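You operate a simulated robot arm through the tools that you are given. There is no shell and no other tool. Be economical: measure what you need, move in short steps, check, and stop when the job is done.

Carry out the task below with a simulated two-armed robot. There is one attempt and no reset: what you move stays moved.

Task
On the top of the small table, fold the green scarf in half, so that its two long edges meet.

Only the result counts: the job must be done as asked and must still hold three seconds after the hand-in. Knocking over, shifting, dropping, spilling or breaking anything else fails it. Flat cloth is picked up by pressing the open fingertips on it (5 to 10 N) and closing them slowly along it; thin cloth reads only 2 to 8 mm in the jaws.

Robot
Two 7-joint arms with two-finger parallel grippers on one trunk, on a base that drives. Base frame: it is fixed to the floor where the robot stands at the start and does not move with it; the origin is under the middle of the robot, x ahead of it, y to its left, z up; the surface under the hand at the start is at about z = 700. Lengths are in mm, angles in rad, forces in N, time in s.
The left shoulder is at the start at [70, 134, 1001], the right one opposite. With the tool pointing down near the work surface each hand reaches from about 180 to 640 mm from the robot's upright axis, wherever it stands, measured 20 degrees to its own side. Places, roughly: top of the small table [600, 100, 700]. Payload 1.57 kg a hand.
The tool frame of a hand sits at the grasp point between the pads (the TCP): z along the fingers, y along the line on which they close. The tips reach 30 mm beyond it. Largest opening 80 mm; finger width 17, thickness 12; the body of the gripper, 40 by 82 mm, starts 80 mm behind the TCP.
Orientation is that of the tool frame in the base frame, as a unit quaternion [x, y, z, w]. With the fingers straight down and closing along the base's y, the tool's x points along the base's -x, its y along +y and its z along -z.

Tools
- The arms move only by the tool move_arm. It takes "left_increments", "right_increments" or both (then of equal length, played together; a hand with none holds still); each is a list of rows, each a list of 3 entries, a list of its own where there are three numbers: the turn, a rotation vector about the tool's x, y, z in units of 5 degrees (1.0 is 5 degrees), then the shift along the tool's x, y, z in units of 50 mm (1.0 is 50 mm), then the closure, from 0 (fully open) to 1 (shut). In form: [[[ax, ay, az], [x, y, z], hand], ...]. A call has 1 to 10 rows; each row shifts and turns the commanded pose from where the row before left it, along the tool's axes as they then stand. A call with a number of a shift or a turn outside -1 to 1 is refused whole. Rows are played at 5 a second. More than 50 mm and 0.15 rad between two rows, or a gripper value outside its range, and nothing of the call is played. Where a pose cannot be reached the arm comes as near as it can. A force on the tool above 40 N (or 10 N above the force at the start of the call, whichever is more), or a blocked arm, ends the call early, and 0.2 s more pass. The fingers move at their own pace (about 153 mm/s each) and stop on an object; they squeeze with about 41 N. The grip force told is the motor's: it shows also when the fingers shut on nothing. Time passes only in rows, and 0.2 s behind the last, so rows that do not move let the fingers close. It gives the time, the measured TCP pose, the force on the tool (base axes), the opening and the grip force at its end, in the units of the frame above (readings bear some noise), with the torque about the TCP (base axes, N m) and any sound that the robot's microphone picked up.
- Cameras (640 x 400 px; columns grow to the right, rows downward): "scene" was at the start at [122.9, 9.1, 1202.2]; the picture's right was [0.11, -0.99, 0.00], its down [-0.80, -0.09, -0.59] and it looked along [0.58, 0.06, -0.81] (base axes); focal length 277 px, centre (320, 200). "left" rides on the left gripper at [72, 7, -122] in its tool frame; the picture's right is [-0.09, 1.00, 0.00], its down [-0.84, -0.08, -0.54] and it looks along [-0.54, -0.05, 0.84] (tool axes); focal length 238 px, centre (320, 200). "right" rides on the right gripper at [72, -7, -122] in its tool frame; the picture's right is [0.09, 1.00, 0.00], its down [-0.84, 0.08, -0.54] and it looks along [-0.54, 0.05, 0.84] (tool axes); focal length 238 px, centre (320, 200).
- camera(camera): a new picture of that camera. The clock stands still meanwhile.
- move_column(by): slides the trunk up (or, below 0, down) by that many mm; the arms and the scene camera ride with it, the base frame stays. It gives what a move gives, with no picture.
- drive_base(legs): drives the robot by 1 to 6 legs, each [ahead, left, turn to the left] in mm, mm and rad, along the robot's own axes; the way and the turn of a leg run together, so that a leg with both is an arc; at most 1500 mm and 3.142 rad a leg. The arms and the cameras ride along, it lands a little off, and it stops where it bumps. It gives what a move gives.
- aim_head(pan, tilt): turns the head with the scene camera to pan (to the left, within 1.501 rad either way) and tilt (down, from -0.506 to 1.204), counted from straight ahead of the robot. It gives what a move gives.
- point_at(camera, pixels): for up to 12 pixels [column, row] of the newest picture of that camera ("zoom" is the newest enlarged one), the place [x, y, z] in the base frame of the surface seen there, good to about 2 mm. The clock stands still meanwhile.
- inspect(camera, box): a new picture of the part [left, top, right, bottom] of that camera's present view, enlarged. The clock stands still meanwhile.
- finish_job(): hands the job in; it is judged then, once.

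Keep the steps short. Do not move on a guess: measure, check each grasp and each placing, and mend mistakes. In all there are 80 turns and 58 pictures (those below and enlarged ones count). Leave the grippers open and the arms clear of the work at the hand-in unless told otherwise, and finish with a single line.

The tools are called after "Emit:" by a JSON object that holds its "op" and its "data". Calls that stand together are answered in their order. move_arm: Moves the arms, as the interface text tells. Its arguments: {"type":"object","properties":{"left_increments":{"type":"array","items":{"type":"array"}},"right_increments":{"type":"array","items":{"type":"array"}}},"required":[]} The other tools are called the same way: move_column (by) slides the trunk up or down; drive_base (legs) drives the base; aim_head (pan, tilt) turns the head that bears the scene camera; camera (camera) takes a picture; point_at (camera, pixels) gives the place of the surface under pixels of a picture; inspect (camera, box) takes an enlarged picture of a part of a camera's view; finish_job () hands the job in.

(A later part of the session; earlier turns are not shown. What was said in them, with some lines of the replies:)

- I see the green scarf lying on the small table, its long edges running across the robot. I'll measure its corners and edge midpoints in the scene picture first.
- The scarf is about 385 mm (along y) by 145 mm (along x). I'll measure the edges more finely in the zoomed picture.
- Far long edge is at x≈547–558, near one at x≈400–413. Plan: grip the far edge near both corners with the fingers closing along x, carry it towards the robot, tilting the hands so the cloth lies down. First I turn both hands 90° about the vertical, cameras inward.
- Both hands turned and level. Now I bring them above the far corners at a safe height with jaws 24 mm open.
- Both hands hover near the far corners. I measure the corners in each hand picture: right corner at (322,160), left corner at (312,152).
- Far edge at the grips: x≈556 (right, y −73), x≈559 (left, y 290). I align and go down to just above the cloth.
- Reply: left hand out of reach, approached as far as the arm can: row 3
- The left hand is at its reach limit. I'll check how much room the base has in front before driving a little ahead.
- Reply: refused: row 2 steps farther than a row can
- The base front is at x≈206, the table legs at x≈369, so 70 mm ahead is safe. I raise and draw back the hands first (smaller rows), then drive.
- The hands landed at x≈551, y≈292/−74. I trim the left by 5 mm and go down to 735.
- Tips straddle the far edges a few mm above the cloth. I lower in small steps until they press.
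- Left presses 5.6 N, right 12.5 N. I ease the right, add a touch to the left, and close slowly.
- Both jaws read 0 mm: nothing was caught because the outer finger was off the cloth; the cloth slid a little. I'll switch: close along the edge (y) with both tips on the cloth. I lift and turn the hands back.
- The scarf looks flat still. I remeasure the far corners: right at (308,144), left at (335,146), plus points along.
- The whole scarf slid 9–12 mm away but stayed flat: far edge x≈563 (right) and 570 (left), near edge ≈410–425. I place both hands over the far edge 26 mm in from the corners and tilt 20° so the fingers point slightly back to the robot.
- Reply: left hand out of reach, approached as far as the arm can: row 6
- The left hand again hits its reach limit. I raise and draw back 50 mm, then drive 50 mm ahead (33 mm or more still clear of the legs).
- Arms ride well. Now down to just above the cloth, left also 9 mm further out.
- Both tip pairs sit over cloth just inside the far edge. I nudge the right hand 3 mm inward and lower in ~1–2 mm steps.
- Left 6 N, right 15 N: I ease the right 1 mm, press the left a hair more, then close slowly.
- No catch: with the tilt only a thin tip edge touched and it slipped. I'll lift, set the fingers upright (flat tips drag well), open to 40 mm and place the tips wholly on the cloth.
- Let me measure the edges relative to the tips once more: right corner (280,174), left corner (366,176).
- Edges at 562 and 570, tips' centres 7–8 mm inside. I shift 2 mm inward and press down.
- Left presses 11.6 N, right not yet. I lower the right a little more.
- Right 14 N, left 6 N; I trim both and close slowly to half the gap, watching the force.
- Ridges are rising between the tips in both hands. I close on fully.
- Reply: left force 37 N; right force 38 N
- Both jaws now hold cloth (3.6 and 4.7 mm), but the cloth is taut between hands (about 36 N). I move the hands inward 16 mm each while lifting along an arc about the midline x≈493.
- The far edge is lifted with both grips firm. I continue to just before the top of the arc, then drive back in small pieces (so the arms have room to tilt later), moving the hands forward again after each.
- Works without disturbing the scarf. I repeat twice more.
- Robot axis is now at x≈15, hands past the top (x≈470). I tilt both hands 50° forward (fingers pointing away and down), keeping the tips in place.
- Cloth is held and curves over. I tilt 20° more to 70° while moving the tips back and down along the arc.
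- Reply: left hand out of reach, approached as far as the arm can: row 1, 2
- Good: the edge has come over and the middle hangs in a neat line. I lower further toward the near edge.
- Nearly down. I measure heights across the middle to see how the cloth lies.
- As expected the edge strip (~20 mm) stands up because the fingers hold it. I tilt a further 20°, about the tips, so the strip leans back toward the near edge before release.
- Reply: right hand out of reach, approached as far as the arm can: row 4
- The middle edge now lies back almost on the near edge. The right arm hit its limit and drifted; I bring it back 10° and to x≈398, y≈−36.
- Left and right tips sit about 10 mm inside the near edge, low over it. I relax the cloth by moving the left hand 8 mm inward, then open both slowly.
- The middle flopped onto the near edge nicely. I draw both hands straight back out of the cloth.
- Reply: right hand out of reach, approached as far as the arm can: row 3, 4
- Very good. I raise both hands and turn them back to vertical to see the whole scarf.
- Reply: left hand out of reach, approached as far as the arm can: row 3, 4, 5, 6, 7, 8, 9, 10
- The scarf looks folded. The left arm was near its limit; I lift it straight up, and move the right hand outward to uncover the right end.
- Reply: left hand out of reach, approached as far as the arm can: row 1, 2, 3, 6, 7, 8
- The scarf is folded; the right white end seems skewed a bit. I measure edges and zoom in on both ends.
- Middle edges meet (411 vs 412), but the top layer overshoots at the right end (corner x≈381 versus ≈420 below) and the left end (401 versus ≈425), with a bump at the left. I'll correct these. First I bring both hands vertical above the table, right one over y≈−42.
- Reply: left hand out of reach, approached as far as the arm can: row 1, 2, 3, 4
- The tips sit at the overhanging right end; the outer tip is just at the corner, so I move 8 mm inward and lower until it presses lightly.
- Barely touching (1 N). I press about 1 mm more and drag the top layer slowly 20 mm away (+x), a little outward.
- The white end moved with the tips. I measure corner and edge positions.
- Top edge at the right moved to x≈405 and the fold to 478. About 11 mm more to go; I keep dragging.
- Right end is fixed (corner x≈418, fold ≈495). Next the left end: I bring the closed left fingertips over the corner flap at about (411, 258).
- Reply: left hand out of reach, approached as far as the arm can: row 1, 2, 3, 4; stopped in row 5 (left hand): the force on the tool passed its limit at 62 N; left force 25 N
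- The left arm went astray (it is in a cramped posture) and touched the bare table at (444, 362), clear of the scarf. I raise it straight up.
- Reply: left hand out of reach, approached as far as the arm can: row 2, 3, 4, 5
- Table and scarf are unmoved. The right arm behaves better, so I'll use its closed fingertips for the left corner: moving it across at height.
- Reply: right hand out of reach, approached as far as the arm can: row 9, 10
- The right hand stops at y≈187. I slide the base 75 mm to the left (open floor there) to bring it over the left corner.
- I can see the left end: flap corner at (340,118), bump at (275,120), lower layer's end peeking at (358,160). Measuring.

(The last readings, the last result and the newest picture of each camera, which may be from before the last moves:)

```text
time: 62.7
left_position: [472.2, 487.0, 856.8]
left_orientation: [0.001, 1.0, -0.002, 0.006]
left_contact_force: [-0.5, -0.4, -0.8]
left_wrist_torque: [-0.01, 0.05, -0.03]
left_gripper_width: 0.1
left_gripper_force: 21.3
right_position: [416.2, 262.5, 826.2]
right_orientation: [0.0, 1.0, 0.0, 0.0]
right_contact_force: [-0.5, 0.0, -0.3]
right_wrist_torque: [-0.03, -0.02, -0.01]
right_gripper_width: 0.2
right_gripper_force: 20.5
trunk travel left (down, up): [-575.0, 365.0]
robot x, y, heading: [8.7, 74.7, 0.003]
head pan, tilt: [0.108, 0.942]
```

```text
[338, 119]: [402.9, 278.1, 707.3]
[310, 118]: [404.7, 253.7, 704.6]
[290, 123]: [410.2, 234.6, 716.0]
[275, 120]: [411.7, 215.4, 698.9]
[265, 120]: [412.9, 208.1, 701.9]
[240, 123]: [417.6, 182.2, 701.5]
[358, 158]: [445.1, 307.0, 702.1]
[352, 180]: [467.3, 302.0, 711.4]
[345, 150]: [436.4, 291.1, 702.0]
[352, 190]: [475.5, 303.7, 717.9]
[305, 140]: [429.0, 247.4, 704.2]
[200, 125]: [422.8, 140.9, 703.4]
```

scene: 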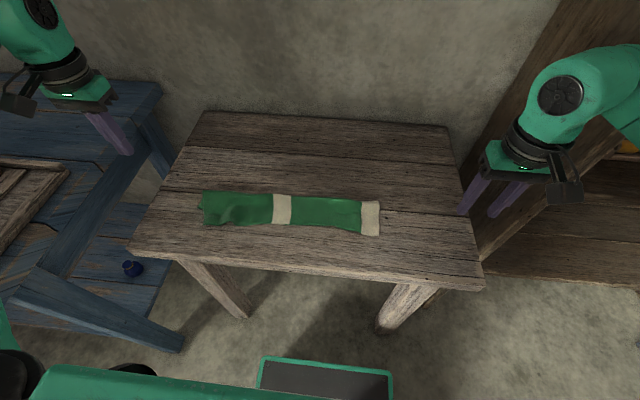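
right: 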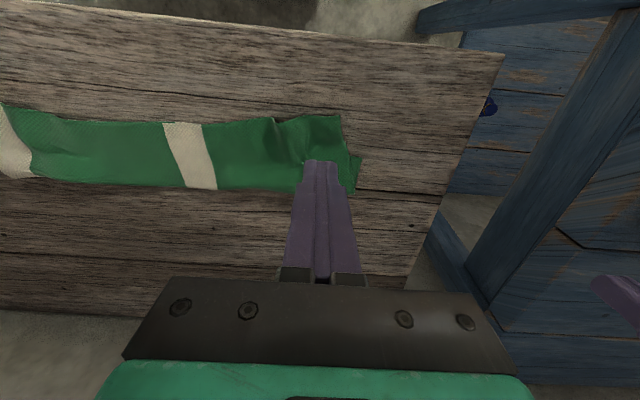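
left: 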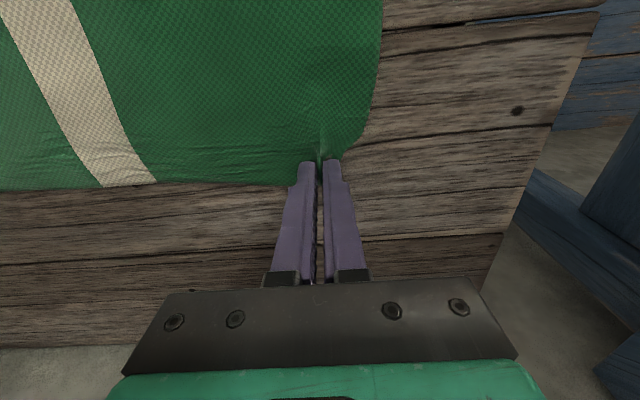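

The lower layer's corner is near (441, 308), the flap's at (402, 278). I press the closed tips on the flap at about (411, 261) where it lies over bare table.

Emit:
{"op": "move_arm", "data": {"right_increments": [[[0, 0, 0], [0.09, -0.03, 0.6], 1], [[0, 0, 0], [0, 0, 0.6], 1], [[0, 0, 0], [0, 0, 0.5], 1], [[0, 0, 0], [0, 0, 0.2], 1], [[0, 0, 0], [0, 0, 0.03], 1], [[0, 0, 0], [0, 0, 0], 1]]}}

```text
time: 64.1
left_position: [471.7, 485.4, 858.8]
left_orientation: [0.001, 1.0, -0.001, 0.006]
left_contact_force: [0.1, 0.1, -0.4]
left_wrist_torque: [-0.04, 0.02, 0.0]
left_gripper_width: 0.0
left_gripper_force: 21.5
right_position: [412.0, 260.0, 732.6]
right_orientation: [0.001, 1.0, 0.003, 0.003]
right_contact_force: [6.8, 1.4, 28.7]
right_wrist_torque: [-0.01, -0.26, 0.01]
right_gripper_width: 0.1
right_gripper_force: 21.5
trunk travel left (down, up): [-575.0, 365.0]
robot x, y, heading: [6.7, 72.5, 0.0]
head pan, tilt: [0.108, 0.942]
```

28.7 N is too hard; I ease off 2 mm and read again.

Emit:
{"op": "move_arm", "data": {"right_increments": [[[0, 0, 0], [0, 0, -0.042], 1], [[0, 0, 0], [0, 0, 0], 1]]}}

```text
time: 64.7
left_position: [473.0, 485.1, 858.1]
left_orientation: [0.001, 1.0, -0.001, 0.006]
left_contact_force: [0.1, -0.5, -0.5]
left_wrist_torque: [0.03, -0.03, 0.0]
left_gripper_width: 0.1
left_gripper_force: 21.6
right_position: [410.0, 259.7, 731.8]
right_orientation: [0.001, 1.0, 0.0, 0.001]
right_contact_force: [4.8, 0.4, 19.1]
right_wrist_torque: [-0.01, -0.19, -0.01]
right_gripper_width: 0.0
right_gripper_force: 21.1
trunk travel left (down, up): [-575.0, 365.0]
robot x, y, heading: [11.4, 74.9, 0.003]
head pan, tilt: [0.108, 0.942]
```

Another 2.4 mm up gives about 8 N. Then I drag the flap slowly (+22, +24) mm.

Emit:
{"op": "move_arm", "data": {"right_increments": [[[0, 0, 0], [0, 0, -0.048], 1], [[0, 0, 0], [-0.05, 0.06, 0], 1], [[0, 0, 0], [-0.05, 0.06, 0], 1], [[0, 0, 0], [-0.05, 0.06, 0], 1], [[0, 0, 0], [-0.05, 0.06, 0], 1], [[0, 0, 0], [-0.06, 0.06, 0], 1], [[0, 0, 0], [-0.06, 0.06, 0], 1], [[0, 0, 0], [-0.06, 0.06, -0.01], 1], [[0, 0, 0], [-0.06, 0.06, -0.01], 1], [[0, 0, 0], [0, 0, 0], 1]]}}

Emit:
{"op": "camera", "data": {"camera": "right"}}

```text
time: 66.9
left_position: [472.8, 486.2, 856.1]
left_orientation: [0.0, 1.0, -0.001, 0.006]
left_contact_force: [-0.2, -0.5, 0.2]
left_wrist_torque: [0.02, -0.03, 0.02]
left_gripper_width: 0.1
left_gripper_force: 21.0
right_position: [413.1, 262.3, 731.8]
right_orientation: [0.0, 1.0, 0.002, 0.0]
right_contact_force: [-1.0, -1.0, -1.2]
right_wrist_torque: [0.0, -0.01, 0.0]
right_gripper_width: 0.0
right_gripper_force: 21.6
right hand out of reach, approached as far as the arm can: row 3, 4, 5, 6, 7, 8, 9
trunk travel left (down, up): [-575.0, 365.0]
robot x, y, heading: [10.7, 74.8, 0.0]
head pan, tilt: [0.108, 0.942]
```

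```text
6 pictures are left
```

right: 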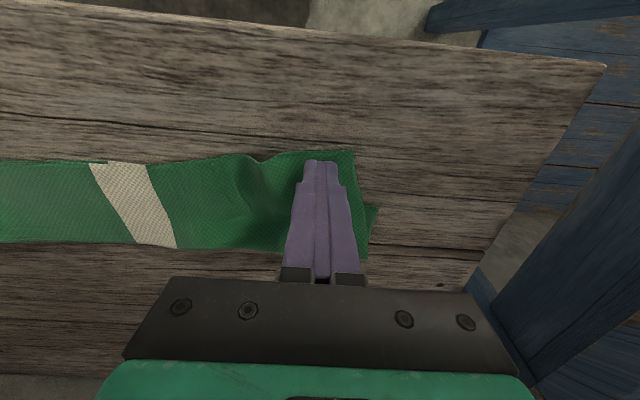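

The right arm is out of reach for the drag. The left arm has opened up again, so I retract the right hand (up, then outward) and bring the left hand over at height.

Emit:
{"op": "move_arm", "data": {"right_increments": [[[0, 0, 0], [0, 0, -0.9], 0.5], [[0, 0, 0], [0, 0, -0.9], 0.5], [[0, 0, 0], [0, -0.98, 0], 0.5], [[0, 0, 0], [0, -0.98, 0], 0.5], [[0, 0, 0], [0, -0.98, 0], 0.5], [[0, 0, 0], [0, -0.98, 0], 0.5], [[0, 0, 0], [0, -0.98, 0], 0.5], [[0, 0, 0], [0, -0.98, 0], 0.5], [[0, 0, 0], [0, -0.98, 0], 0.5], [[0, 0, 0], [0, -0.98, 0], 0.5]]}}

Emit:
{"op": "move_arm", "data": {"left_increments": [[[0, 0, 0], [0.2, -0.9, 0], 1], [[0, 0, 0], [0.2, -0.9, 0], 1], [[0, 0, 0], [0.2, -0.9, 0], 1], [[0, 0, 0], [0.2, -0.9, 0], 1], [[0, 0, 0], [0.2, -0.9, 0], 1]]}}

```text
time: 69.1
left_position: [472.5, 485.0, 856.7]
left_orientation: [0.001, 1.0, 0.0, 0.005]
left_contact_force: [0.2, 0.1, 0.1]
left_wrist_torque: [-0.02, 0.01, 0.01]
left_gripper_width: 0.0
left_gripper_force: 21.2
right_position: [413.2, -130.8, 821.3]
right_orientation: [0.001, 1.0, 0.0, 0.0]
right_contact_force: [0.2, -0.7, 0.2]
right_wrist_torque: [0.03, -0.02, -0.01]
right_gripper_width: 40.1
right_gripper_force: 0.0
trunk travel left (down, up): [-575.0, 365.0]
robot x, y, heading: [15.4, 74.5, -0.004]
head pan, tilt: [0.108, 0.942]
```

```text
time: 70.3
left_position: [543.9, 398.0, 802.3]
left_orientation: [0.003, 1.0, -0.001, 0.005]
left_contact_force: [0.0, -0.2, 0.3]
left_wrist_torque: [0.01, 0.02, 0.01]
left_gripper_width: 0.0
left_gripper_force: 21.5
left hand out of reach, approached as far as the arm can: row 1, 2, 3, 4, 5
right_position: [413.8, -130.7, 823.1]
right_orientation: [0.001, 1.0, 0.001, 0.0]
right_contact_force: [0.0, 0.2, 0.3]
right_wrist_torque: [0.01, 0.01, -0.03]
right_gripper_width: 39.9
right_gripper_force: 0.0
trunk travel left (down, up): [-575.0, 365.0]
robot x, y, heading: [7.3, 72.5, -0.005]
head pan, tilt: [0.108, 0.942]
```

The left arm stays blocked by a joint limit, so I keep to the right arm: slide the base 85 mm more to the left (floor free; blue leg foot is ≈ (246, 560)), hands at height.

Emit:
{"op": "drive_base", "data": {"legs": [[0, 85, 0]]}}

Emit:
{"op": "move_arm", "data": {"right_increments": [[[0, 0, 0], [0, 0.98, 0], 1], [[0, 0, 0], [0, 0.98, 0], 1], [[0, 0, 0], [0, 0.98, 0], 1], [[0, 0, 0], [0, 0.98, 0], 1], [[0, 0, 0], [0, 0.98, 0], 1], [[0, 0, 0], [0, 0.98, 0], 1], [[0, 0, 0], [0, 0, 0], 1]]}}

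Emit:
{"op": "camera", "data": {"camera": "right"}}

```text
time: 71.4
left_position: [542.6, 484.5, 802.7]
left_orientation: [0.003, 1.0, -0.002, 0.005]
left_contact_force: [-0.2, 0.3, 0.7]
left_wrist_torque: [-0.01, 0.0, 0.02]
left_gripper_width: 0.0
left_gripper_force: 21.3
right_position: [414.7, -45.2, 824.5]
right_orientation: [0.0, 1.0, 0.0, 0.0]
right_contact_force: [0.5, -0.1, 0.6]
right_wrist_torque: [-0.02, 0.02, 0.0]
right_gripper_width: 40.1
right_gripper_force: 0.1
trunk travel left (down, up): [-575.0, 365.0]
robot x, y, heading: [8.7, 159.1, -0.004]
head pan, tilt: [0.108, 0.942]
```

```text
time: 73.0
left_position: [543.0, 482.1, 802.9]
left_orientation: [0.002, 1.0, -0.001, 0.006]
left_contact_force: [0.0, 0.6, -0.2]
left_wrist_torque: [-0.03, 0.02, 0.03]
left_gripper_width: 0.2
left_gripper_force: 21.5
right_position: [415.1, 247.7, 823.5]
right_orientation: [0.0, 1.0, 0.001, 0.0]
right_contact_force: [-0.1, -0.8, -0.2]
right_wrist_torque: [0.01, -0.01, 0.0]
right_gripper_width: 0.1
right_gripper_force: 20.6
trunk travel left (down, up): [-575.0, 365.0]
robot x, y, heading: [7.8, 159.8, 0.001]
head pan, tilt: [0.108, 0.942]
```

```text
5 pictures are left
```

right: 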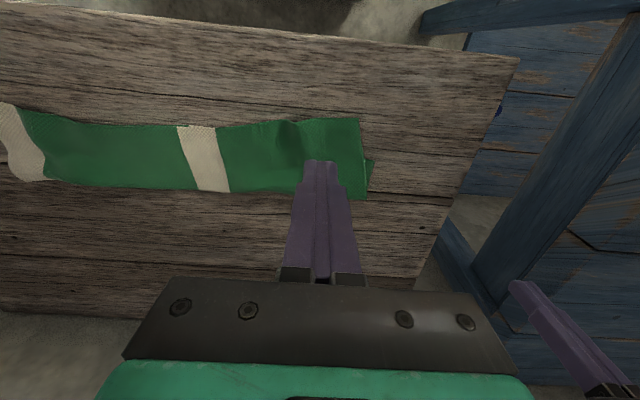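

The flap already flattened and moved outward. I measure it again.

Emit:
{"op": "point_at", "data": {"camera": "right", "pixels": [[357, 122], [335, 122], [305, 125], [290, 126], [275, 124], [240, 126], [371, 162], [361, 175], [366, 195], [345, 145], [195, 128], [365, 165]]}}

```text
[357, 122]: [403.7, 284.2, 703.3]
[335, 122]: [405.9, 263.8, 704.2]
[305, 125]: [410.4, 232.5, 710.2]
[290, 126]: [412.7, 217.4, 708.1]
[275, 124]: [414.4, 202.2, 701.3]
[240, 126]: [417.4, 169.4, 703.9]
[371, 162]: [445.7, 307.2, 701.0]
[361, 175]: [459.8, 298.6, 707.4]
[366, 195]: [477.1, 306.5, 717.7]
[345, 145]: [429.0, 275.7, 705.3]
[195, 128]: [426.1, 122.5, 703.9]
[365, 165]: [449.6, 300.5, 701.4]
```

Flap corner (403, 285), target ≈ (440, 305). I press at (412, 268) and check the force.

Emit:
{"op": "move_arm", "data": {"right_increments": [[[0, 0, 0], [0.05, 0.41, 0.5], 1], [[0, 0, 0], [0, 0, 0.6], 1], [[0, 0, 0], [0, 0, 0.5], 1], [[0, 0, 0], [0, 0, 0.18], 1], [[0, 0, 0], [0, 0, 0], 1]]}}

```text
time: 74.2
left_position: [543.1, 482.3, 801.9]
left_orientation: [0.003, 1.0, -0.001, 0.006]
left_contact_force: [-0.2, -0.4, -0.5]
left_wrist_torque: [0.0, -0.01, 0.03]
left_gripper_width: 0.1
left_gripper_force: 21.6
right_position: [411.5, 270.9, 733.4]
right_orientation: [0.0, 1.0, 0.0, 0.0]
right_contact_force: [-0.1, -0.3, 0.7]
right_wrist_torque: [0.04, 0.01, -0.03]
right_gripper_width: 0.0
right_gripper_force: 21.5
trunk travel left (down, up): [-575.0, 365.0]
robot x, y, heading: [10.2, 162.2, -0.001]
head pan, tilt: [0.108, 0.942]
```

Not yet pressing. I go 3 mm lower to press, then drag (+24, +18) slowly, easing slightly as it reaches the lower layer.

Emit:
{"op": "move_arm", "data": {"right_increments": [[[0, 0, 0], [0, 0, 0.04], 1], [[0, 0, 0], [0, 0, 0.025], 1], [[0, 0, 0], [-0.06, 0.045, 0], 1], [[0, 0, 0], [-0.06, 0.045, 0], 1], [[0, 0, 0], [-0.06, 0.045, 0], 1], [[0, 0, 0], [-0.06, 0.045, -0.005], 1], [[0, 0, 0], [-0.06, 0.045, -0.01], 1], [[0, 0, 0], [-0.06, 0.045, -0.01], 1], [[0, 0, 0], [-0.06, 0.045, 0], 1], [[0, 0, 0], [-0.06, 0.045, 0], 1]]}}

Emit:
{"op": "camera", "data": {"camera": "right"}}

```text
time: 76.4
left_position: [542.5, 483.1, 802.4]
left_orientation: [0.003, 1.0, -0.001, 0.006]
left_contact_force: [-0.1, -0.1, -0.3]
left_wrist_torque: [0.0, -0.01, -0.01]
left_gripper_width: 0.2
left_gripper_force: 21.6
right_position: [435.7, 285.7, 732.0]
right_orientation: [-0.001, 1.0, 0.001, 0.0]
right_contact_force: [0.4, 1.2, 0.4]
right_wrist_torque: [0.02, 0.01, -0.02]
right_gripper_width: 0.1
right_gripper_force: 21.0
trunk travel left (down, up): [-575.0, 365.0]
robot x, y, heading: [9.4, 155.0, -0.002]
head pan, tilt: [0.108, 0.942]
```

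```text
4 pictures are left
```

right: 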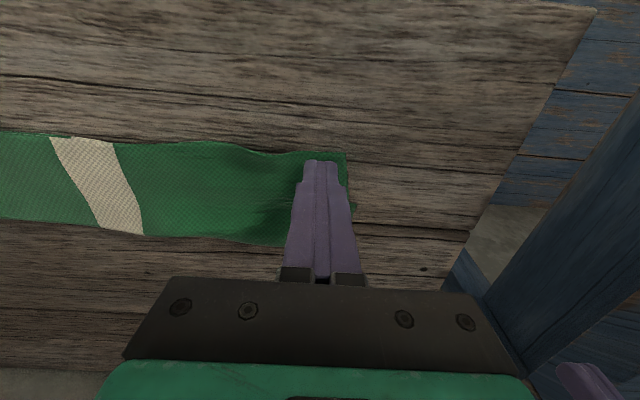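

The flap followed and the bump is nearly gone. Measuring.

Emit:
{"op": "point_at", "data": {"camera": "right", "pixels": [[344, 155], [300, 155], [270, 155], [240, 149], [200, 144], [150, 143], [352, 205], [348, 195], [275, 243], [180, 236], [80, 141], [20, 136]]}}

```text
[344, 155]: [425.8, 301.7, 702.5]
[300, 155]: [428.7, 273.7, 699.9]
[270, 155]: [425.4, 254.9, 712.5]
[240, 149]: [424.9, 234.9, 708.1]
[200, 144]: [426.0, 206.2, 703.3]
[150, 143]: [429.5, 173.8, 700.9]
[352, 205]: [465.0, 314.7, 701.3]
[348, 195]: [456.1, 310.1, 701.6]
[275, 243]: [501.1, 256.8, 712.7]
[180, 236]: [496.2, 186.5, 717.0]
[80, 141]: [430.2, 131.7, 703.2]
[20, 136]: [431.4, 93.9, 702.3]
```

The top edge now runs straight at x≈426–430 from end to end, fold at ≈500. I lift the hand, withdraw to the right, and look at the whole.

Emit:
{"op": "move_arm", "data": {"right_increments": [[[0, 0, 0], [0, 0, -0.9], 0.5], [[0, 0, 0], [0, 0, -0.95], 0.5], [[0, 0, 0], [0, -0.98, 0], 0.5], [[0, 0, 0], [0, -0.98, 0], 0.5], [[0, 0, 0], [0, -0.98, 0], 0.5], [[0, 0, 0], [0, -0.98, 0], 0.5], [[0, 0, 0], [0, -0.98, 0], 0.5], [[0, 0, 0], [0, -0.98, 0], 0.5], [[0, 0, 0], [0, -0.98, 0], 0.5], [[0, 0, 0], [0, -0.98, 0], 0.5]], "left_increments": [[[0, 0, 0], [0, 0, 0], 0.5], [[0, 0, 0], [0, 0, 0], 0.5], [[0, 0, 0], [0, 0, 0], 0.5], [[0, 0, 0], [0, 0, 0], 0.5], [[0, 0, 0], [0, 0, 0], 0.5], [[0, 0, 0], [0, 0, 0], 0.5], [[0, 0, 0], [0, 0, 0], 0.5], [[0, 0, 0], [0, 0, 0], 0.5], [[0, 0, 0], [0, 0, 0], 0.5], [[0, 0, 0], [0, 0, 0], 0.5]]}}

Emit:
{"op": "move_arm", "data": {"right_increments": [[[0, 0, 0], [0, -0.98, 0], 0.3], [[0, 0, 0], [0, -0.98, 0], 0.0], [[0, 0, 0], [0, -0.98, 0], 0.0], [[0, 0, 0], [0, 0, 0], 0.0]]}}

Emit:
{"op": "inspect", "data": {"camera": "scene", "box": [240, 150, 520, 325]}}

```text
time: 78.6
left_position: [542.4, 482.7, 802.6]
left_orientation: [0.002, 1.0, -0.001, 0.006]
left_contact_force: [0.8, 0.2, 0.3]
left_wrist_torque: [0.0, 0.01, 0.0]
left_gripper_width: 39.9
left_gripper_force: 0.1
right_position: [433.6, -105.6, 824.1]
right_orientation: [-0.001, 1.0, 0.001, 0.001]
right_contact_force: [-0.7, 0.4, 0.0]
right_wrist_torque: [0.01, 0.02, 0.02]
right_gripper_width: 39.9
right_gripper_force: 0.0
trunk travel left (down, up): [-575.0, 365.0]
robot x, y, heading: [9.2, 157.7, 0.003]
head pan, tilt: [0.108, 0.942]
```

```text
time: 79.6
left_position: [543.3, 483.3, 803.3]
left_orientation: [0.003, 1.0, -0.001, 0.005]
left_contact_force: [0.4, 0.8, -1.0]
left_wrist_torque: [0.0, -0.02, 0.0]
left_gripper_width: 40.1
left_gripper_force: 0.0
right_position: [434.7, -205.0, 823.1]
right_orientation: [0.0, 1.0, 0.001, 0.0]
right_contact_force: [-0.7, 0.3, 0.7]
right_wrist_torque: [0.0, -0.02, 0.01]
right_gripper_width: 79.9
right_gripper_force: 0.0
right hand out of reach, approached as far as the arm can: row 3
trunk travel left (down, up): [-575.0, 365.0]
robot x, y, heading: [7.0, 156.8, -0.0]
head pan, tilt: [0.108, 0.942]
```

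```text
2.29 times, centred on (380, 238) of scene
```

zoom: 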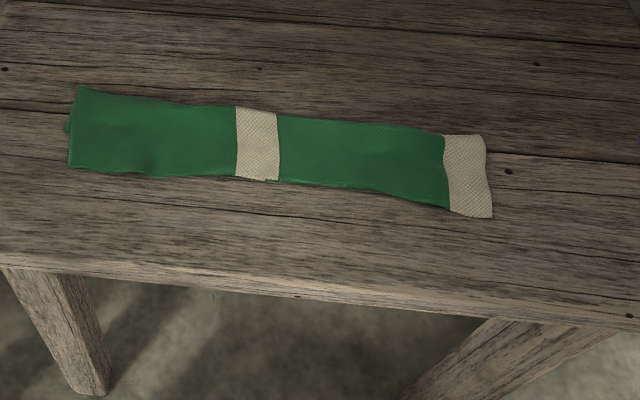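

It now looks like a neat half-width strip. I measure the edges all along, including the small piece of lower layer peeking at the left end (66,128).

Emit:
{"op": "point_at", "data": {"camera": "zoom", "pixels": [[70, 165], [67, 131], [67, 121], [80, 88], [150, 173], [235, 178], [320, 186], [400, 198], [447, 208], [490, 215], [485, 138], [330, 122]]}}

Emit:
{"op": "inspect", "data": {"camera": "scene", "box": [260, 180, 340, 230]}}

```text
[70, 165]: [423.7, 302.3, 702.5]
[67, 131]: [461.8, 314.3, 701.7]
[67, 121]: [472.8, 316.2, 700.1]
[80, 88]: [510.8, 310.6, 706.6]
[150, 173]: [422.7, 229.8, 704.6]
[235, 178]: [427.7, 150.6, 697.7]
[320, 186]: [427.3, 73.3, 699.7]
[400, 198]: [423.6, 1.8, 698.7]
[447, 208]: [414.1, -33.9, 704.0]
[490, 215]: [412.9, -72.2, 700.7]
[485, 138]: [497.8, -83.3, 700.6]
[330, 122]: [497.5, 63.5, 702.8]
```

```text
8.00 times, centred on (300, 205) of scene
```

zoom: 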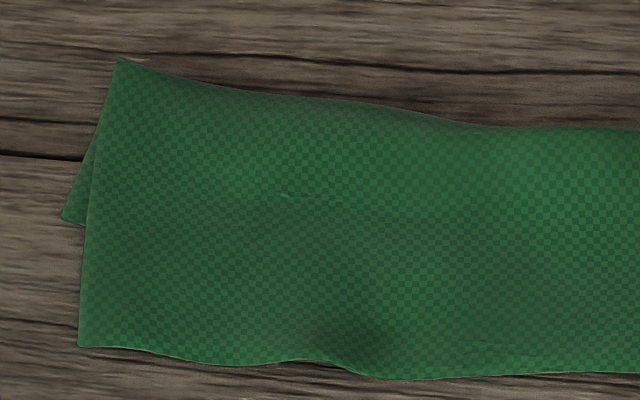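

Middle edges meet (≈427), but at the ends the top layer still overhangs: left top corner (424, 302) against the lower corner ≈ (457, 315); right end by about 20 mm as well. I'll pick up the overhanging top edge at each end, lift and set it further. Right end first: hover at (422, −48), jaws 30 mm.

Emit:
{"op": "move_arm", "data": {"right_increments": [[[0, 0, 0], [0.08, 0.8, 0], 0.625], [[0, 0, 0], [0.08, 0.8, 0], 0.625], [[0, 0, 0], [0.08, 0.8, 0], 0.625], [[0, 0, 0], [0, 0.74, 0], 0.625], [[0, 0, 0], [0, 0, 0.8], 0.625], [[0, 0, 0], [0, 0, 0.8], 0.625], [[0, 0, 0], [0, 0, 0.15], 0.625], [[0, 0, 0], [0, 0, 0], 0.625]]}}

```text
time: 81.4
left_position: [544.0, 482.8, 803.4]
left_orientation: [0.002, 1.0, -0.001, 0.005]
left_contact_force: [-0.1, 0.5, 0.4]
left_wrist_torque: [0.02, 0.0, -0.02]
left_gripper_width: 39.8
left_gripper_force: 0.0
right_position: [425.8, -45.2, 736.4]
right_orientation: [0.001, 1.0, 0.0, 0.0]
right_contact_force: [0.3, 0.0, -0.1]
right_wrist_torque: [-0.01, 0.04, 0.01]
right_gripper_width: 30.1
right_gripper_force: 0.0
trunk travel left (down, up): [-575.0, 365.0]
robot x, y, heading: [7.3, 160.8, -0.002]
head pan, tilt: [0.108, 0.942]
```

I trim 3 mm and lower until it presses.

Emit:
{"op": "move_arm", "data": {"right_increments": [[[0, 0, 0], [0.06, -0.04, 0.06], 0.625], [[0, 0, 0], [0, 0, 0.03], 0.625], [[0, 0, 0], [0, 0, 0.02], 0.625], [[0, 0, 0], [0, 0, 0], 0.625]]}}

```text
time: 82.4
left_position: [542.1, 483.3, 802.9]
left_orientation: [0.002, 1.0, -0.001, 0.005]
left_contact_force: [-0.5, -0.5, 0.2]
left_wrist_torque: [0.0, -0.01, 0.0]
left_gripper_width: 39.9
left_gripper_force: 0.1
right_position: [422.0, -49.6, 731.4]
right_orientation: [-0.001, 1.0, 0.0, 0.001]
right_contact_force: [0.4, -1.2, 4.5]
right_wrist_torque: [0.05, -0.08, 0.0]
right_gripper_width: 29.6
right_gripper_force: 0.0
trunk travel left (down, up): [-575.0, 365.0]
robot x, y, heading: [10.5, 161.0, 0.0]
head pan, tilt: [0.108, 0.942]
```

4.5 N; I press about 1 mm more and close slowly.

Emit:
{"op": "move_arm", "data": {"right_increments": [[[0, 0, 0], [0, 0, 0.02], 0.625], [[0, 0, 0], [0, 0, 0], 0.66], [[0, 0, 0], [0, 0, 0], 0.7], [[0, 0, 0], [0, 0, 0], 0.74], [[0, 0, 0], [0, 0, 0], 0.78], [[0, 0, 0], [0, 0, 0], 0.83], [[0, 0, 0], [0, 0, 0], 0.88], [[0, 0, 0], [0, 0, 0], 0.93], [[0, 0, 0], [0, 0, 0], 1.0], [[0, 0, 0], [0, 0, 0], 1.0]]}}

```text
time: 84.6
left_position: [542.3, 484.5, 804.7]
left_orientation: [0.003, 1.0, -0.002, 0.006]
left_contact_force: [-0.7, 0.3, -0.3]
left_wrist_torque: [0.02, 0.02, -0.02]
left_gripper_width: 40.0
left_gripper_force: 0.1
right_position: [420.2, -47.6, 732.2]
right_orientation: [0.0, 1.0, 0.0, 0.0]
right_contact_force: [0.6, 1.0, 15.8]
right_wrist_torque: [0.17, -0.06, 0.01]
right_gripper_width: 1.8
right_gripper_force: 23.7
trunk travel left (down, up): [-575.0, 365.0]
robot x, y, heading: [9.5, 159.8, -0.002]
head pan, tilt: [0.108, 0.942]
```

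Jaws read 1.8 mm with 23.7 N (empty gives ~0 mm, 21 N): cloth caught. I lift 14 mm, move 22 mm away, and check the grip.

Emit:
{"op": "move_arm", "data": {"right_increments": [[[0, 0, 0], [0, 0, -0.15], 1], [[0, 0, 0], [-0.1, 0, -0.15], 1], [[0, 0, 0], [-0.17, 0, 0], 1], [[0, 0, 0], [-0.17, 0, 0], 1], [[0, 0, 0], [0, 0, 0], 1]]}}

Emit:
{"op": "inspect", "data": {"camera": "right", "box": [160, 80, 480, 280]}}

```text
time: 85.8
left_position: [544.2, 482.2, 801.7]
left_orientation: [0.003, 1.0, -0.001, 0.006]
left_contact_force: [-0.3, 0.8, -1.1]
left_wrist_torque: [0.01, 0.0, 0.0]
left_gripper_width: 39.9
left_gripper_force: 0.0
right_position: [443.8, -47.8, 743.8]
right_orientation: [0.0, 1.0, 0.0, 0.0]
right_contact_force: [-0.3, 0.9, -0.5]
right_wrist_torque: [0.06, 0.05, -0.01]
right_gripper_width: 1.8
right_gripper_force: 23.7
trunk travel left (down, up): [-575.0, 365.0]
robot x, y, heading: [11.1, 158.1, -0.0]
head pan, tilt: [0.108, 0.942]
```

```text
2.00 times, centred on (320, 180) of right
```

zoom: 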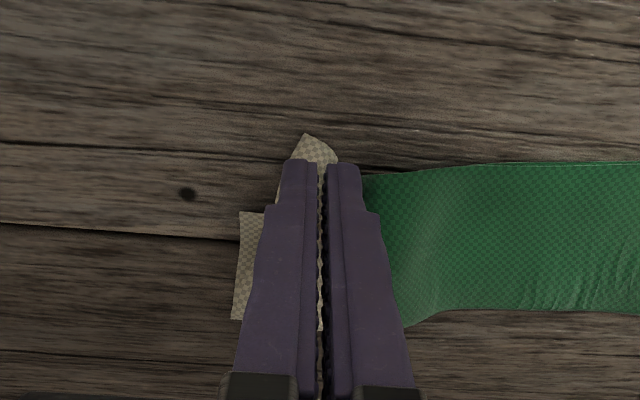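

The top layer is held and lifted, and now the lower layer's white corner shows at (242,214). I measure it and the held edge.

Emit:
{"op": "point_at", "data": {"camera": "zoom", "pixels": [[243, 215], [258, 215], [236, 316], [305, 140], [330, 150], [400, 178], [480, 166], [560, 166], [500, 309], [420, 322]]}}

```text
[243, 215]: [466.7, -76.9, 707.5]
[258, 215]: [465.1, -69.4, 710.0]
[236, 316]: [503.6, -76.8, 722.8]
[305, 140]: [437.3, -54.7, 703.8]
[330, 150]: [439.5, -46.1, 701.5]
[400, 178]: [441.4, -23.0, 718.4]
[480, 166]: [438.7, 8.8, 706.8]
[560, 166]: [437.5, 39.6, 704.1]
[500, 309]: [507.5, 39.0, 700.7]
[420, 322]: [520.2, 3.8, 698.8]
```

The lower corner is at x≈466 while the held edge is at ≈437, so I carry it 29 mm further (lifted a bit more), 8 mm outward, then lower it onto the lower layer.

Emit:
{"op": "move_arm", "data": {"right_increments": [[[0, 0, 0], [-0.1, 0, -0.2], 1], [[0, 0, 0], [-0.16, -0.05, 0], 1], [[0, 0, 0], [-0.16, -0.05, 0], 1], [[0, 0, 0], [-0.16, -0.06, 0], 1], [[0, 0, 0], [0, 0, 0.2], 1], [[0, 0, 0], [0, 0, 0.12], 1], [[0, 0, 0], [0, 0, 0.04], 1], [[0, 0, 0], [0, 0, 0], 1]]}}

```text
time: 87.6
left_position: [543.2, 483.1, 800.6]
left_orientation: [0.002, 1.0, -0.001, 0.005]
left_contact_force: [0.1, -0.7, 0.2]
left_wrist_torque: [-0.02, 0.0, -0.04]
left_gripper_width: 40.1
left_gripper_force: 0.1
right_position: [473.7, -56.6, 736.6]
right_orientation: [0.0, 1.0, 0.001, 0.0]
right_contact_force: [0.3, 0.1, -0.1]
right_wrist_torque: [0.03, 0.01, 0.01]
right_gripper_width: 1.8
right_gripper_force: 23.4
trunk travel left (down, up): [-575.0, 365.0]
robot x, y, heading: [10.7, 158.3, -0.002]
head pan, tilt: [0.108, 0.942]
```

Still held at (474, −57). I lower until it presses lightly.

Emit:
{"op": "move_arm", "data": {"right_increments": [[[0, 0, 0], [0, 0, 0.04], 1], [[0, 0, 0], [0, 0, 0.03], 1], [[0, 0, 0], [0, 0, 0], 1]]}}

```text
time: 88.4
left_position: [543.2, 482.6, 802.7]
left_orientation: [0.003, 1.0, 0.0, 0.005]
left_contact_force: [-0.4, -0.2, -1.2]
left_wrist_torque: [0.04, 0.02, 0.02]
left_gripper_width: 39.7
left_gripper_force: 0.2
right_position: [473.4, -57.2, 733.4]
right_orientation: [0.0, 1.0, -0.001, 0.0]
right_contact_force: [0.9, 1.0, 2.0]
right_wrist_torque: [0.01, -0.02, 0.02]
right_gripper_width: 1.8
right_gripper_force: 23.0
trunk travel left (down, up): [-575.0, 365.0]
robot x, y, heading: [10.9, 157.6, -0.001]
head pan, tilt: [0.108, 0.942]
```

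I press 1 mm more and open slowly to spread the pinched cloth, then lift and move off to the right.

Emit:
{"op": "move_arm", "data": {"right_increments": [[[0, 0, 0], [0, 0, 0.02], 1], [[0, 0, 0], [0, 0, 0], 0.92], [[0, 0, 0], [0, 0, 0], 0.84], [[0, 0, 0], [0, 0, 0], 0.76], [[0, 0, 0], [0, 0, 0], 0.68], [[0, 0, 0], [0, 0, 0], 0.6], [[0, 0, 0], [0, 0, 0], 0.6], [[0, 0, 0], [0, 0, -0.3], 0.6], [[0, 0, 0], [0, 0, -0.8], 0.6], [[0, 0, 0], [0, 0, -0.8], 0.6]]}}

Emit:
{"op": "move_arm", "data": {"right_increments": [[[0, 0, 0], [0.2, -0.9, 0], 0.625], [[0, 0, 0], [0.2, -0.9, 0], 0.625], [[0, 0, 0], [0.2, -0.9, 0], 0.625], [[0, 0, 0], [0, 0, 0], 0.625]]}}

Emit:
{"op": "inspect", "data": {"camera": "scene", "box": [250, 160, 490, 310]}}

```text
time: 90.6
left_position: [542.6, 483.1, 801.3]
left_orientation: [0.002, 1.0, -0.002, 0.005]
left_contact_force: [0.4, 0.7, -0.4]
left_wrist_torque: [-0.01, -0.03, 0.02]
left_gripper_width: 39.9
left_gripper_force: 0.0
right_position: [472.0, -55.9, 828.7]
right_orientation: [0.0, 1.0, 0.0, 0.0]
right_contact_force: [0.1, -0.5, 0.5]
right_wrist_torque: [-0.02, -0.01, 0.0]
right_gripper_width: 32.0
right_gripper_force: 0.3
trunk travel left (down, up): [-575.0, 365.0]
robot x, y, heading: [8.0, 157.7, -0.004]
head pan, tilt: [0.108, 0.942]
```

```text
time: 91.6
left_position: [544.8, 483.7, 802.3]
left_orientation: [0.003, 1.0, -0.001, 0.005]
left_contact_force: [-0.1, 0.3, 0.0]
left_wrist_torque: [-0.03, -0.01, 0.05]
left_gripper_width: 39.7
left_gripper_force: 0.0
right_position: [442.2, -192.7, 826.8]
right_orientation: [-0.001, 1.0, 0.0, -0.001]
right_contact_force: [1.0, 0.5, 0.3]
right_wrist_torque: [-0.01, 0.04, 0.0]
right_gripper_width: 30.1
right_gripper_force: 0.0
trunk travel left (down, up): [-575.0, 365.0]
robot x, y, heading: [8.8, 160.6, 0.002]
head pan, tilt: [0.108, 0.942]
```

```text
2.67 times, centred on (370, 235) of scene
```

zoom: 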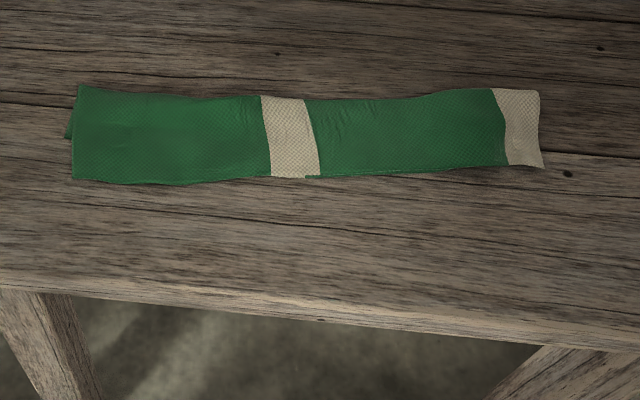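

The right end now looks neatly matched. That was the last picture; I measure everything I need from it, mainly the left end.

Emit:
{"op": "point_at", "data": {"camera": "zoom", "pixels": [[74, 177], [67, 134], [80, 88], [110, 180], [140, 182], [190, 183], [290, 176], [400, 170], [505, 164], [541, 166], [538, 94], [440, 95]]}}

Emit:
{"op": "point_at", "data": {"camera": "zoom", "pixels": [[70, 136], [68, 125], [69, 115], [69, 138], [100, 90], [130, 95], [190, 100], [72, 170], [75, 150], [240, 98], [340, 176], [310, 178]]}}

```text
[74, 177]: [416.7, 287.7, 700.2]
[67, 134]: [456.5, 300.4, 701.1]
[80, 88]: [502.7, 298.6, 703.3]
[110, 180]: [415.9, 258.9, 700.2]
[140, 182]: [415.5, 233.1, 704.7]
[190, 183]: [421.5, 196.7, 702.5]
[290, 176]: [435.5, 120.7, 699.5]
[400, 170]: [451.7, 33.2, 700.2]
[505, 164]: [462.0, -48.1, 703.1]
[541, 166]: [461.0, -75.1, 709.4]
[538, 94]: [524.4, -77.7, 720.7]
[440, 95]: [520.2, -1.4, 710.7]
```

```text
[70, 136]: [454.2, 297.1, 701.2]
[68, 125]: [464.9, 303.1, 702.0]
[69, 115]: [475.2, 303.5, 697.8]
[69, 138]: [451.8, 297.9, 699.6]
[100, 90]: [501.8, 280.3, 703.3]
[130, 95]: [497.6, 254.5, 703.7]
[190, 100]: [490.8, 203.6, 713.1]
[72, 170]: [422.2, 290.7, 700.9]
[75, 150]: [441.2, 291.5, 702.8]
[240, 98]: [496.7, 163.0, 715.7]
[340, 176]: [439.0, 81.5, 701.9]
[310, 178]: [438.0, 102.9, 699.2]
```

Right: top edge 461–462, straight. Left: top corner (417, 288), lower corner ≈ (452, 299), so 35 mm overhang there. I repeat the same pick-up at the left end: hover over (423, 264).

Emit:
{"op": "move_arm", "data": {"right_increments": [[[0, 0, 0], [0.038, 0.914, 0], 0.625], [[0, 0, 0], [0.038, 0.914, 0], 0.625], [[0, 0, 0], [0.038, 0.914, 0], 0.625], [[0, 0, 0], [0.038, 0.914, 0], 0.625], [[0, 0, 0], [0.038, 0.914, 0], 0.625], [[0, 0, 0], [0.038, 0.914, 0], 0.625], [[0, 0, 0], [0.038, 0.914, 0], 0.625], [[0, 0, 0], [0.038, 0.914, 0], 0.625], [[0, 0, 0], [0.038, 0.914, 0], 0.625], [[0, 0, 0], [0.038, 0.914, 0], 0.625]]}}

Emit:
{"op": "move_arm", "data": {"right_increments": [[[0, 0, 0], [0, 0, 0.8], 0.625], [[0, 0, 0], [0, 0, 0.8], 0.625], [[0, 0, 0], [0, 0, 0.15], 0.625], [[0, 0, 0], [0, 0, 0], 0.625]]}}

```text
time: 93.8
left_position: [542.6, 483.9, 801.0]
left_orientation: [0.003, 1.0, -0.002, 0.005]
left_contact_force: [-0.7, -0.1, -0.4]
left_wrist_torque: [-0.01, 0.02, 0.02]
left_gripper_width: 40.0
left_gripper_force: 0.1
right_position: [421.8, 267.1, 826.7]
right_orientation: [0.001, 1.0, 0.0, 0.0]
right_contact_force: [0.0, -0.3, 0.3]
right_wrist_torque: [-0.05, -0.01, 0.01]
right_gripper_width: 30.0
right_gripper_force: 0.1
trunk travel left (down, up): [-575.0, 365.0]
robot x, y, heading: [10.6, 160.3, 0.003]
head pan, tilt: [0.108, 0.942]
```

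```text
time: 94.8
left_position: [543.9, 483.3, 802.3]
left_orientation: [0.003, 1.0, -0.001, 0.005]
left_contact_force: [0.1, 1.7, -0.7]
left_wrist_torque: [0.03, -0.01, 0.01]
left_gripper_width: 40.3
left_gripper_force: 0.1
right_position: [424.2, 265.1, 740.5]
right_orientation: [0.0, 1.0, 0.001, 0.001]
right_contact_force: [0.3, -0.2, 0.7]
right_wrist_torque: [0.04, 0.04, -0.02]
right_gripper_width: 29.9
right_gripper_force: 0.0
trunk travel left (down, up): [-575.0, 365.0]
robot x, y, heading: [5.9, 155.6, -0.003]
head pan, tilt: [0.108, 0.942]
```

At (423, 265). I lower to press.

Emit:
{"op": "move_arm", "data": {"right_increments": [[[0, 0, 0], [0, -0.02, 0.08], 0.625], [[0, 0, 0], [0, 0, 0.05], 0.625], [[0, 0, 0], [0, 0, 0.03], 0.625], [[0, 0, 0], [0, 0, 0], 0.625]]}}

```text
time: 95.8
left_position: [543.2, 482.2, 801.7]
left_orientation: [0.003, 1.0, -0.001, 0.005]
left_contact_force: [0.8, 0.1, 0.7]
left_wrist_torque: [0.01, 0.0, -0.02]
left_gripper_width: 40.2
left_gripper_force: 0.0
right_position: [423.4, 264.6, 732.7]
right_orientation: [0.0, 1.0, 0.001, 0.0]
right_contact_force: [0.2, -0.5, 0.1]
right_wrist_torque: [0.0, -0.01, -0.02]
right_gripper_width: 29.9
right_gripper_force: 0.0
trunk travel left (down, up): [-575.0, 365.0]
robot x, y, heading: [5.4, 159.1, -0.003]
head pan, tilt: [0.108, 0.942]
```

Not touching yet; 2 mm more.

Emit:
{"op": "move_arm", "data": {"right_increments": [[[0, 0, 0], [0, 0, 0.025], 0.625], [[0, 0, 0], [0, 0, 0.02], 0.625], [[0, 0, 0], [0, 0, 0], 0.625]]}}

```text
time: 96.6
left_position: [541.2, 482.6, 802.4]
left_orientation: [0.003, 1.0, -0.002, 0.005]
left_contact_force: [-0.7, 0.2, -0.7]
left_wrist_torque: [0.0, 0.0, -0.01]
left_gripper_width: 40.1
left_gripper_force: 0.0
right_position: [423.7, 264.6, 731.8]
right_orientation: [0.0, 1.0, 0.001, 0.001]
right_contact_force: [3.7, 0.4, 14.2]
right_wrist_torque: [-0.2, -0.1, 0.07]
right_gripper_width: 29.8
right_gripper_force: 0.1
trunk travel left (down, up): [-575.0, 365.0]
robot x, y, heading: [10.0, 160.3, 0.004]
head pan, tilt: [0.108, 0.942]
```

14 N: I ease 0.7 mm and close slowly.

Emit:
{"op": "move_arm", "data": {"right_increments": [[[0, 0, 0], [0, 0, -0.014], 0.625], [[0, 0, 0], [0, 0, 0], 0.66], [[0, 0, 0], [0, 0, 0], 0.7], [[0, 0, 0], [0, 0, 0], 0.74], [[0, 0, 0], [0, 0, 0], 0.78], [[0, 0, 0], [0, 0, 0], 0.83], [[0, 0, 0], [0, 0, 0], 0.88], [[0, 0, 0], [0, 0, 0], 0.93], [[0, 0, 0], [0, 0, 0], 1.0], [[0, 0, 0], [0, 0, 0], 1.0]]}}

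```text
time: 98.8
left_position: [543.0, 482.5, 803.4]
left_orientation: [0.002, 1.0, -0.001, 0.006]
left_contact_force: [-0.4, -0.4, 0.0]
left_wrist_torque: [-0.03, -0.02, 0.0]
left_gripper_width: 40.0
left_gripper_force: 0.1
right_position: [423.1, 263.8, 732.2]
right_orientation: [0.0, 1.0, 0.001, 0.001]
right_contact_force: [-0.2, -0.7, 10.2]
right_wrist_torque: [-0.04, 0.03, -0.02]
right_gripper_width: 0.0
right_gripper_force: 21.6
trunk travel left (down, up): [-575.0, 365.0]
robot x, y, heading: [9.1, 156.3, 0.0]
head pan, tilt: [0.108, 0.942]
```

Nothing caught this time (0.0 mm). I retry once: lift, open to 40 mm, shift 3 mm onto the cloth, press at the same height, close slowly.

Emit:
{"op": "move_arm", "data": {"right_increments": [[[0, 0, 0], [0, 0, -0.2], 1], [[0, 0, 0], [-0.06, -0.06, 0], 0.5], [[0, 0, 0], [0, 0, 0], 0.5], [[0, 0, 0], [0, 0, 0.17], 0.5], [[0, 0, 0], [0, 0, 0.033], 0.5], [[0, 0, 0], [0, 0, 0], 0.5], [[0, 0, 0], [0, 0, 0], 0.53], [[0, 0, 0], [0, 0, 0], 0.56], [[0, 0, 0], [0, 0, 0], 0.59], [[0, 0, 0], [0, 0, 0], 0.62]]}}

Emit:
{"op": "move_arm", "data": {"right_increments": [[[0, 0, 0], [0, 0, 0], 0.65], [[0, 0, 0], [0, 0, 0], 0.68], [[0, 0, 0], [0, 0, 0], 0.71], [[0, 0, 0], [0, 0, 0], 0.75], [[0, 0, 0], [0, 0, 0], 0.79], [[0, 0, 0], [0, 0, 0], 0.83], [[0, 0, 0], [0, 0, 0], 0.88], [[0, 0, 0], [0, 0, 0], 0.93], [[0, 0, 0], [0, 0, 0], 1.0], [[0, 0, 0], [0, 0, 0], 1.0]]}}

```text
time: 101.0
left_position: [541.7, 483.2, 804.1]
left_orientation: [0.003, 1.0, 0.0, 0.006]
left_contact_force: [0.4, 0.0, 0.2]
left_wrist_torque: [-0.01, -0.02, 0.0]
left_gripper_width: 40.0
left_gripper_force: 0.0
right_position: [426.6, 261.2, 730.9]
right_orientation: [0.0, 1.0, 0.001, 0.0]
right_contact_force: [1.1, 0.2, 14.4]
right_wrist_torque: [-0.08, -0.12, -0.02]
right_gripper_width: 30.2
right_gripper_force: 0.1
trunk travel left (down, up): [-575.0, 365.0]
robot x, y, heading: [10.7, 157.1, -0.001]
head pan, tilt: [0.108, 0.942]
```

```text
time: 103.2
left_position: [542.2, 483.0, 802.9]
left_orientation: [0.003, 1.0, -0.001, 0.006]
left_contact_force: [-0.3, 0.4, 1.0]
left_wrist_torque: [0.04, 0.02, 0.01]
left_gripper_width: 39.8
left_gripper_force: 0.0
right_position: [424.2, 262.0, 731.5]
right_orientation: [0.0, 1.0, 0.001, 0.0]
right_contact_force: [-0.4, 2.0, 16.1]
right_wrist_torque: [0.04, -0.12, 0.01]
right_gripper_width: 2.5
right_gripper_force: 23.6
trunk travel left (down, up): [-575.0, 365.0]
robot x, y, heading: [9.3, 155.0, 0.002]
head pan, tilt: [0.108, 0.942]
```

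Caught: 2.5 mm, 23.6 N. I lift 20 mm, carry (+37, +9) mm, and lower again onto the lower layer.

Emit:
{"op": "move_arm", "data": {"right_increments": [[[0, 0, 0], [0, 0, -0.2], 1], [[0, 0, 0], [-0.1, 0, -0.2], 1], [[0, 0, 0], [-0.16, 0.045, 0], 1], [[0, 0, 0], [-0.16, 0.045, 0], 1], [[0, 0, 0], [-0.16, 0.045, 0], 1], [[0, 0, 0], [-0.16, 0.045, 0], 1], [[0, 0, 0], [0, 0, 0.2], 1], [[0, 0, 0], [0, 0, 0.12], 1], [[0, 0, 0], [0, 0, 0.02], 1], [[0, 0, 0], [0, 0, 0], 1]]}}

```text
time: 105.4
left_position: [543.4, 483.3, 802.4]
left_orientation: [0.002, 1.0, 0.0, 0.005]
left_contact_force: [-0.7, 0.0, 0.8]
left_wrist_torque: [0.0, 0.02, 0.0]
left_gripper_width: 40.0
left_gripper_force: 0.1
right_position: [464.4, 270.0, 733.9]
right_orientation: [0.001, 1.0, 0.0, -0.001]
right_contact_force: [0.5, 0.3, 0.5]
right_wrist_torque: [0.0, -0.01, 0.01]
right_gripper_width: 2.7
right_gripper_force: 23.9
trunk travel left (down, up): [-575.0, 365.0]
robot x, y, heading: [7.5, 156.8, 0.001]
head pan, tilt: [0.108, 0.942]
5 turns are left
```

Still held (2.7 mm) at (462, 270). I press lightly, open slowly to spread it, lift straight up and move the hand off to the right.

Emit:
{"op": "move_arm", "data": {"right_increments": [[[0, 0, 0], [0, 0, 0.05], 1], [[0, 0, 0], [0, 0, 0], 0.92], [[0, 0, 0], [0, 0, 0], 0.84], [[0, 0, 0], [0, 0, 0], 0.76], [[0, 0, 0], [0, 0, 0], 0.68], [[0, 0, 0], [0, 0, 0], 0.6], [[0, 0, 0], [0, 0, 0], 0.55], [[0, 0, 0], [0, 0, -0.3], 0.55], [[0, 0, 0], [0, 0, -0.8], 0.55], [[0, 0, 0], [0, 0, -0.9], 0.55]]}}

Emit:
{"op": "move_arm", "data": {"right_increments": [[[0, 0, 0], [0, -0.98, 0], 0.5], [[0, 0, 0], [0, -0.98, 0], 0.3], [[0, 0, 0], [0, -0.98, 0], 0], [[0, 0, 0], [0, -0.98, 0], 0], [[0, 0, 0], [0, -0.98, 0], 0], [[0, 0, 0], [0, -0.98, 0], 0], [[0, 0, 0], [0, -0.98, 0], 0], [[0, 0, 0], [0, -0.98, 0], 0], [[0, 0, 0], [0, -0.98, 0], 0], [[0, 0, 0], [0, 0, 0], 0]], "left_increments": [[[0, 0, 0], [0, 0, 0], 0.4], [[0, 0, 0], [0, 0, 0], 0.2], [[0, 0, 0], [0, 0, 0], 0], [[0, 0, 0], [0, 0, 0], 0], [[0, 0, 0], [0, 0, 0], 0], [[0, 0, 0], [0, 0, 0], 0], [[0, 0, 0], [0, 0, 0], 0], [[0, 0, 0], [0, 0, 0], 0], [[0, 0, 0], [0, 0, 0], 0], [[0, 0, 0], [0, 0, 0], 0]]}}

```text
time: 107.6
left_position: [543.2, 483.4, 803.1]
left_orientation: [0.003, 1.0, 0.0, 0.005]
left_contact_force: [-1.2, -0.7, 0.0]
left_wrist_torque: [-0.01, 0.01, 0.0]
left_gripper_width: 39.8
left_gripper_force: 0.2
right_position: [463.9, 269.7, 832.0]
right_orientation: [-0.001, 1.0, 0.001, 0.0]
right_contact_force: [0.0, -0.6, -0.1]
right_wrist_torque: [-0.01, 0.0, 0.03]
right_gripper_width: 36.1
right_gripper_force: 0.1
trunk travel left (down, up): [-575.0, 365.0]
robot x, y, heading: [9.3, 160.1, -0.001]
head pan, tilt: [0.108, 0.942]
```

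```text
time: 109.8
left_position: [544.1, 480.2, 802.1]
left_orientation: [0.002, 1.0, -0.001, 0.006]
left_contact_force: [-3.3, -22.2, -10.2]
left_wrist_torque: [-0.91, 0.01, 0.29]
left_gripper_width: 60.4
left_gripper_force: 0.1
right_position: [463.9, -172.8, 828.4]
right_orientation: [0.0, 1.0, 0.001, 0.0]
right_contact_force: [0.3, -0.3, 0.0]
right_wrist_torque: [-0.01, -0.02, 0.0]
right_gripper_width: 80.1
right_gripper_force: 0.0
trunk travel left (down, up): [-575.0, 365.0]
robot x, y, heading: [11.9, 161.4, -0.001]
head pan, tilt: [0.108, 0.942]
4 turns are left
```

The left fingers, opening, touched something beside them (22 N, stopped at 60 mm). I return that jaw to 40 mm so it presses on nothing.

Emit:
{"op": "move_arm", "data": {"left_increments": [[[0, 0, 0], [0, 0, 0], 0.5], [[0, 0, 0], [0, 0, 0], 0.5], [[0, 0, 0], [0, 0, 0], 0.5]]}}

```text
time: 110.6
left_position: [542.8, 483.5, 802.3]
left_orientation: [0.002, 1.0, 0.0, 0.006]
left_contact_force: [0.2, 0.1, 0.0]
left_wrist_torque: [0.0, 0.01, -0.01]
left_gripper_width: 39.8
left_gripper_force: 0.1
right_position: [463.3, -170.2, 829.6]
right_orientation: [0.0, 1.0, 0.0, 0.0]
right_contact_force: [0.7, -0.9, 0.7]
right_wrist_torque: [-0.02, -0.02, 0.0]
right_gripper_width: 80.0
right_gripper_force: 0.0
trunk travel left (down, up): [-575.0, 365.0]
robot x, y, heading: [11.5, 157.7, -0.001]
head pan, tilt: [0.108, 0.942]
3 turns are left
```

Both hands are open, clear of the scarf and free of contact; I hand the job in.

Emit:
{"op": "finish_job", "data": {}}

```text
The job is handed in.
```

The green scarf is folded in half lengthwise on the small table and handed in, but I had no pictures left to check the last correction at the left end or whether the left gripper moved what it bumped while opening (22 N, then backed off).
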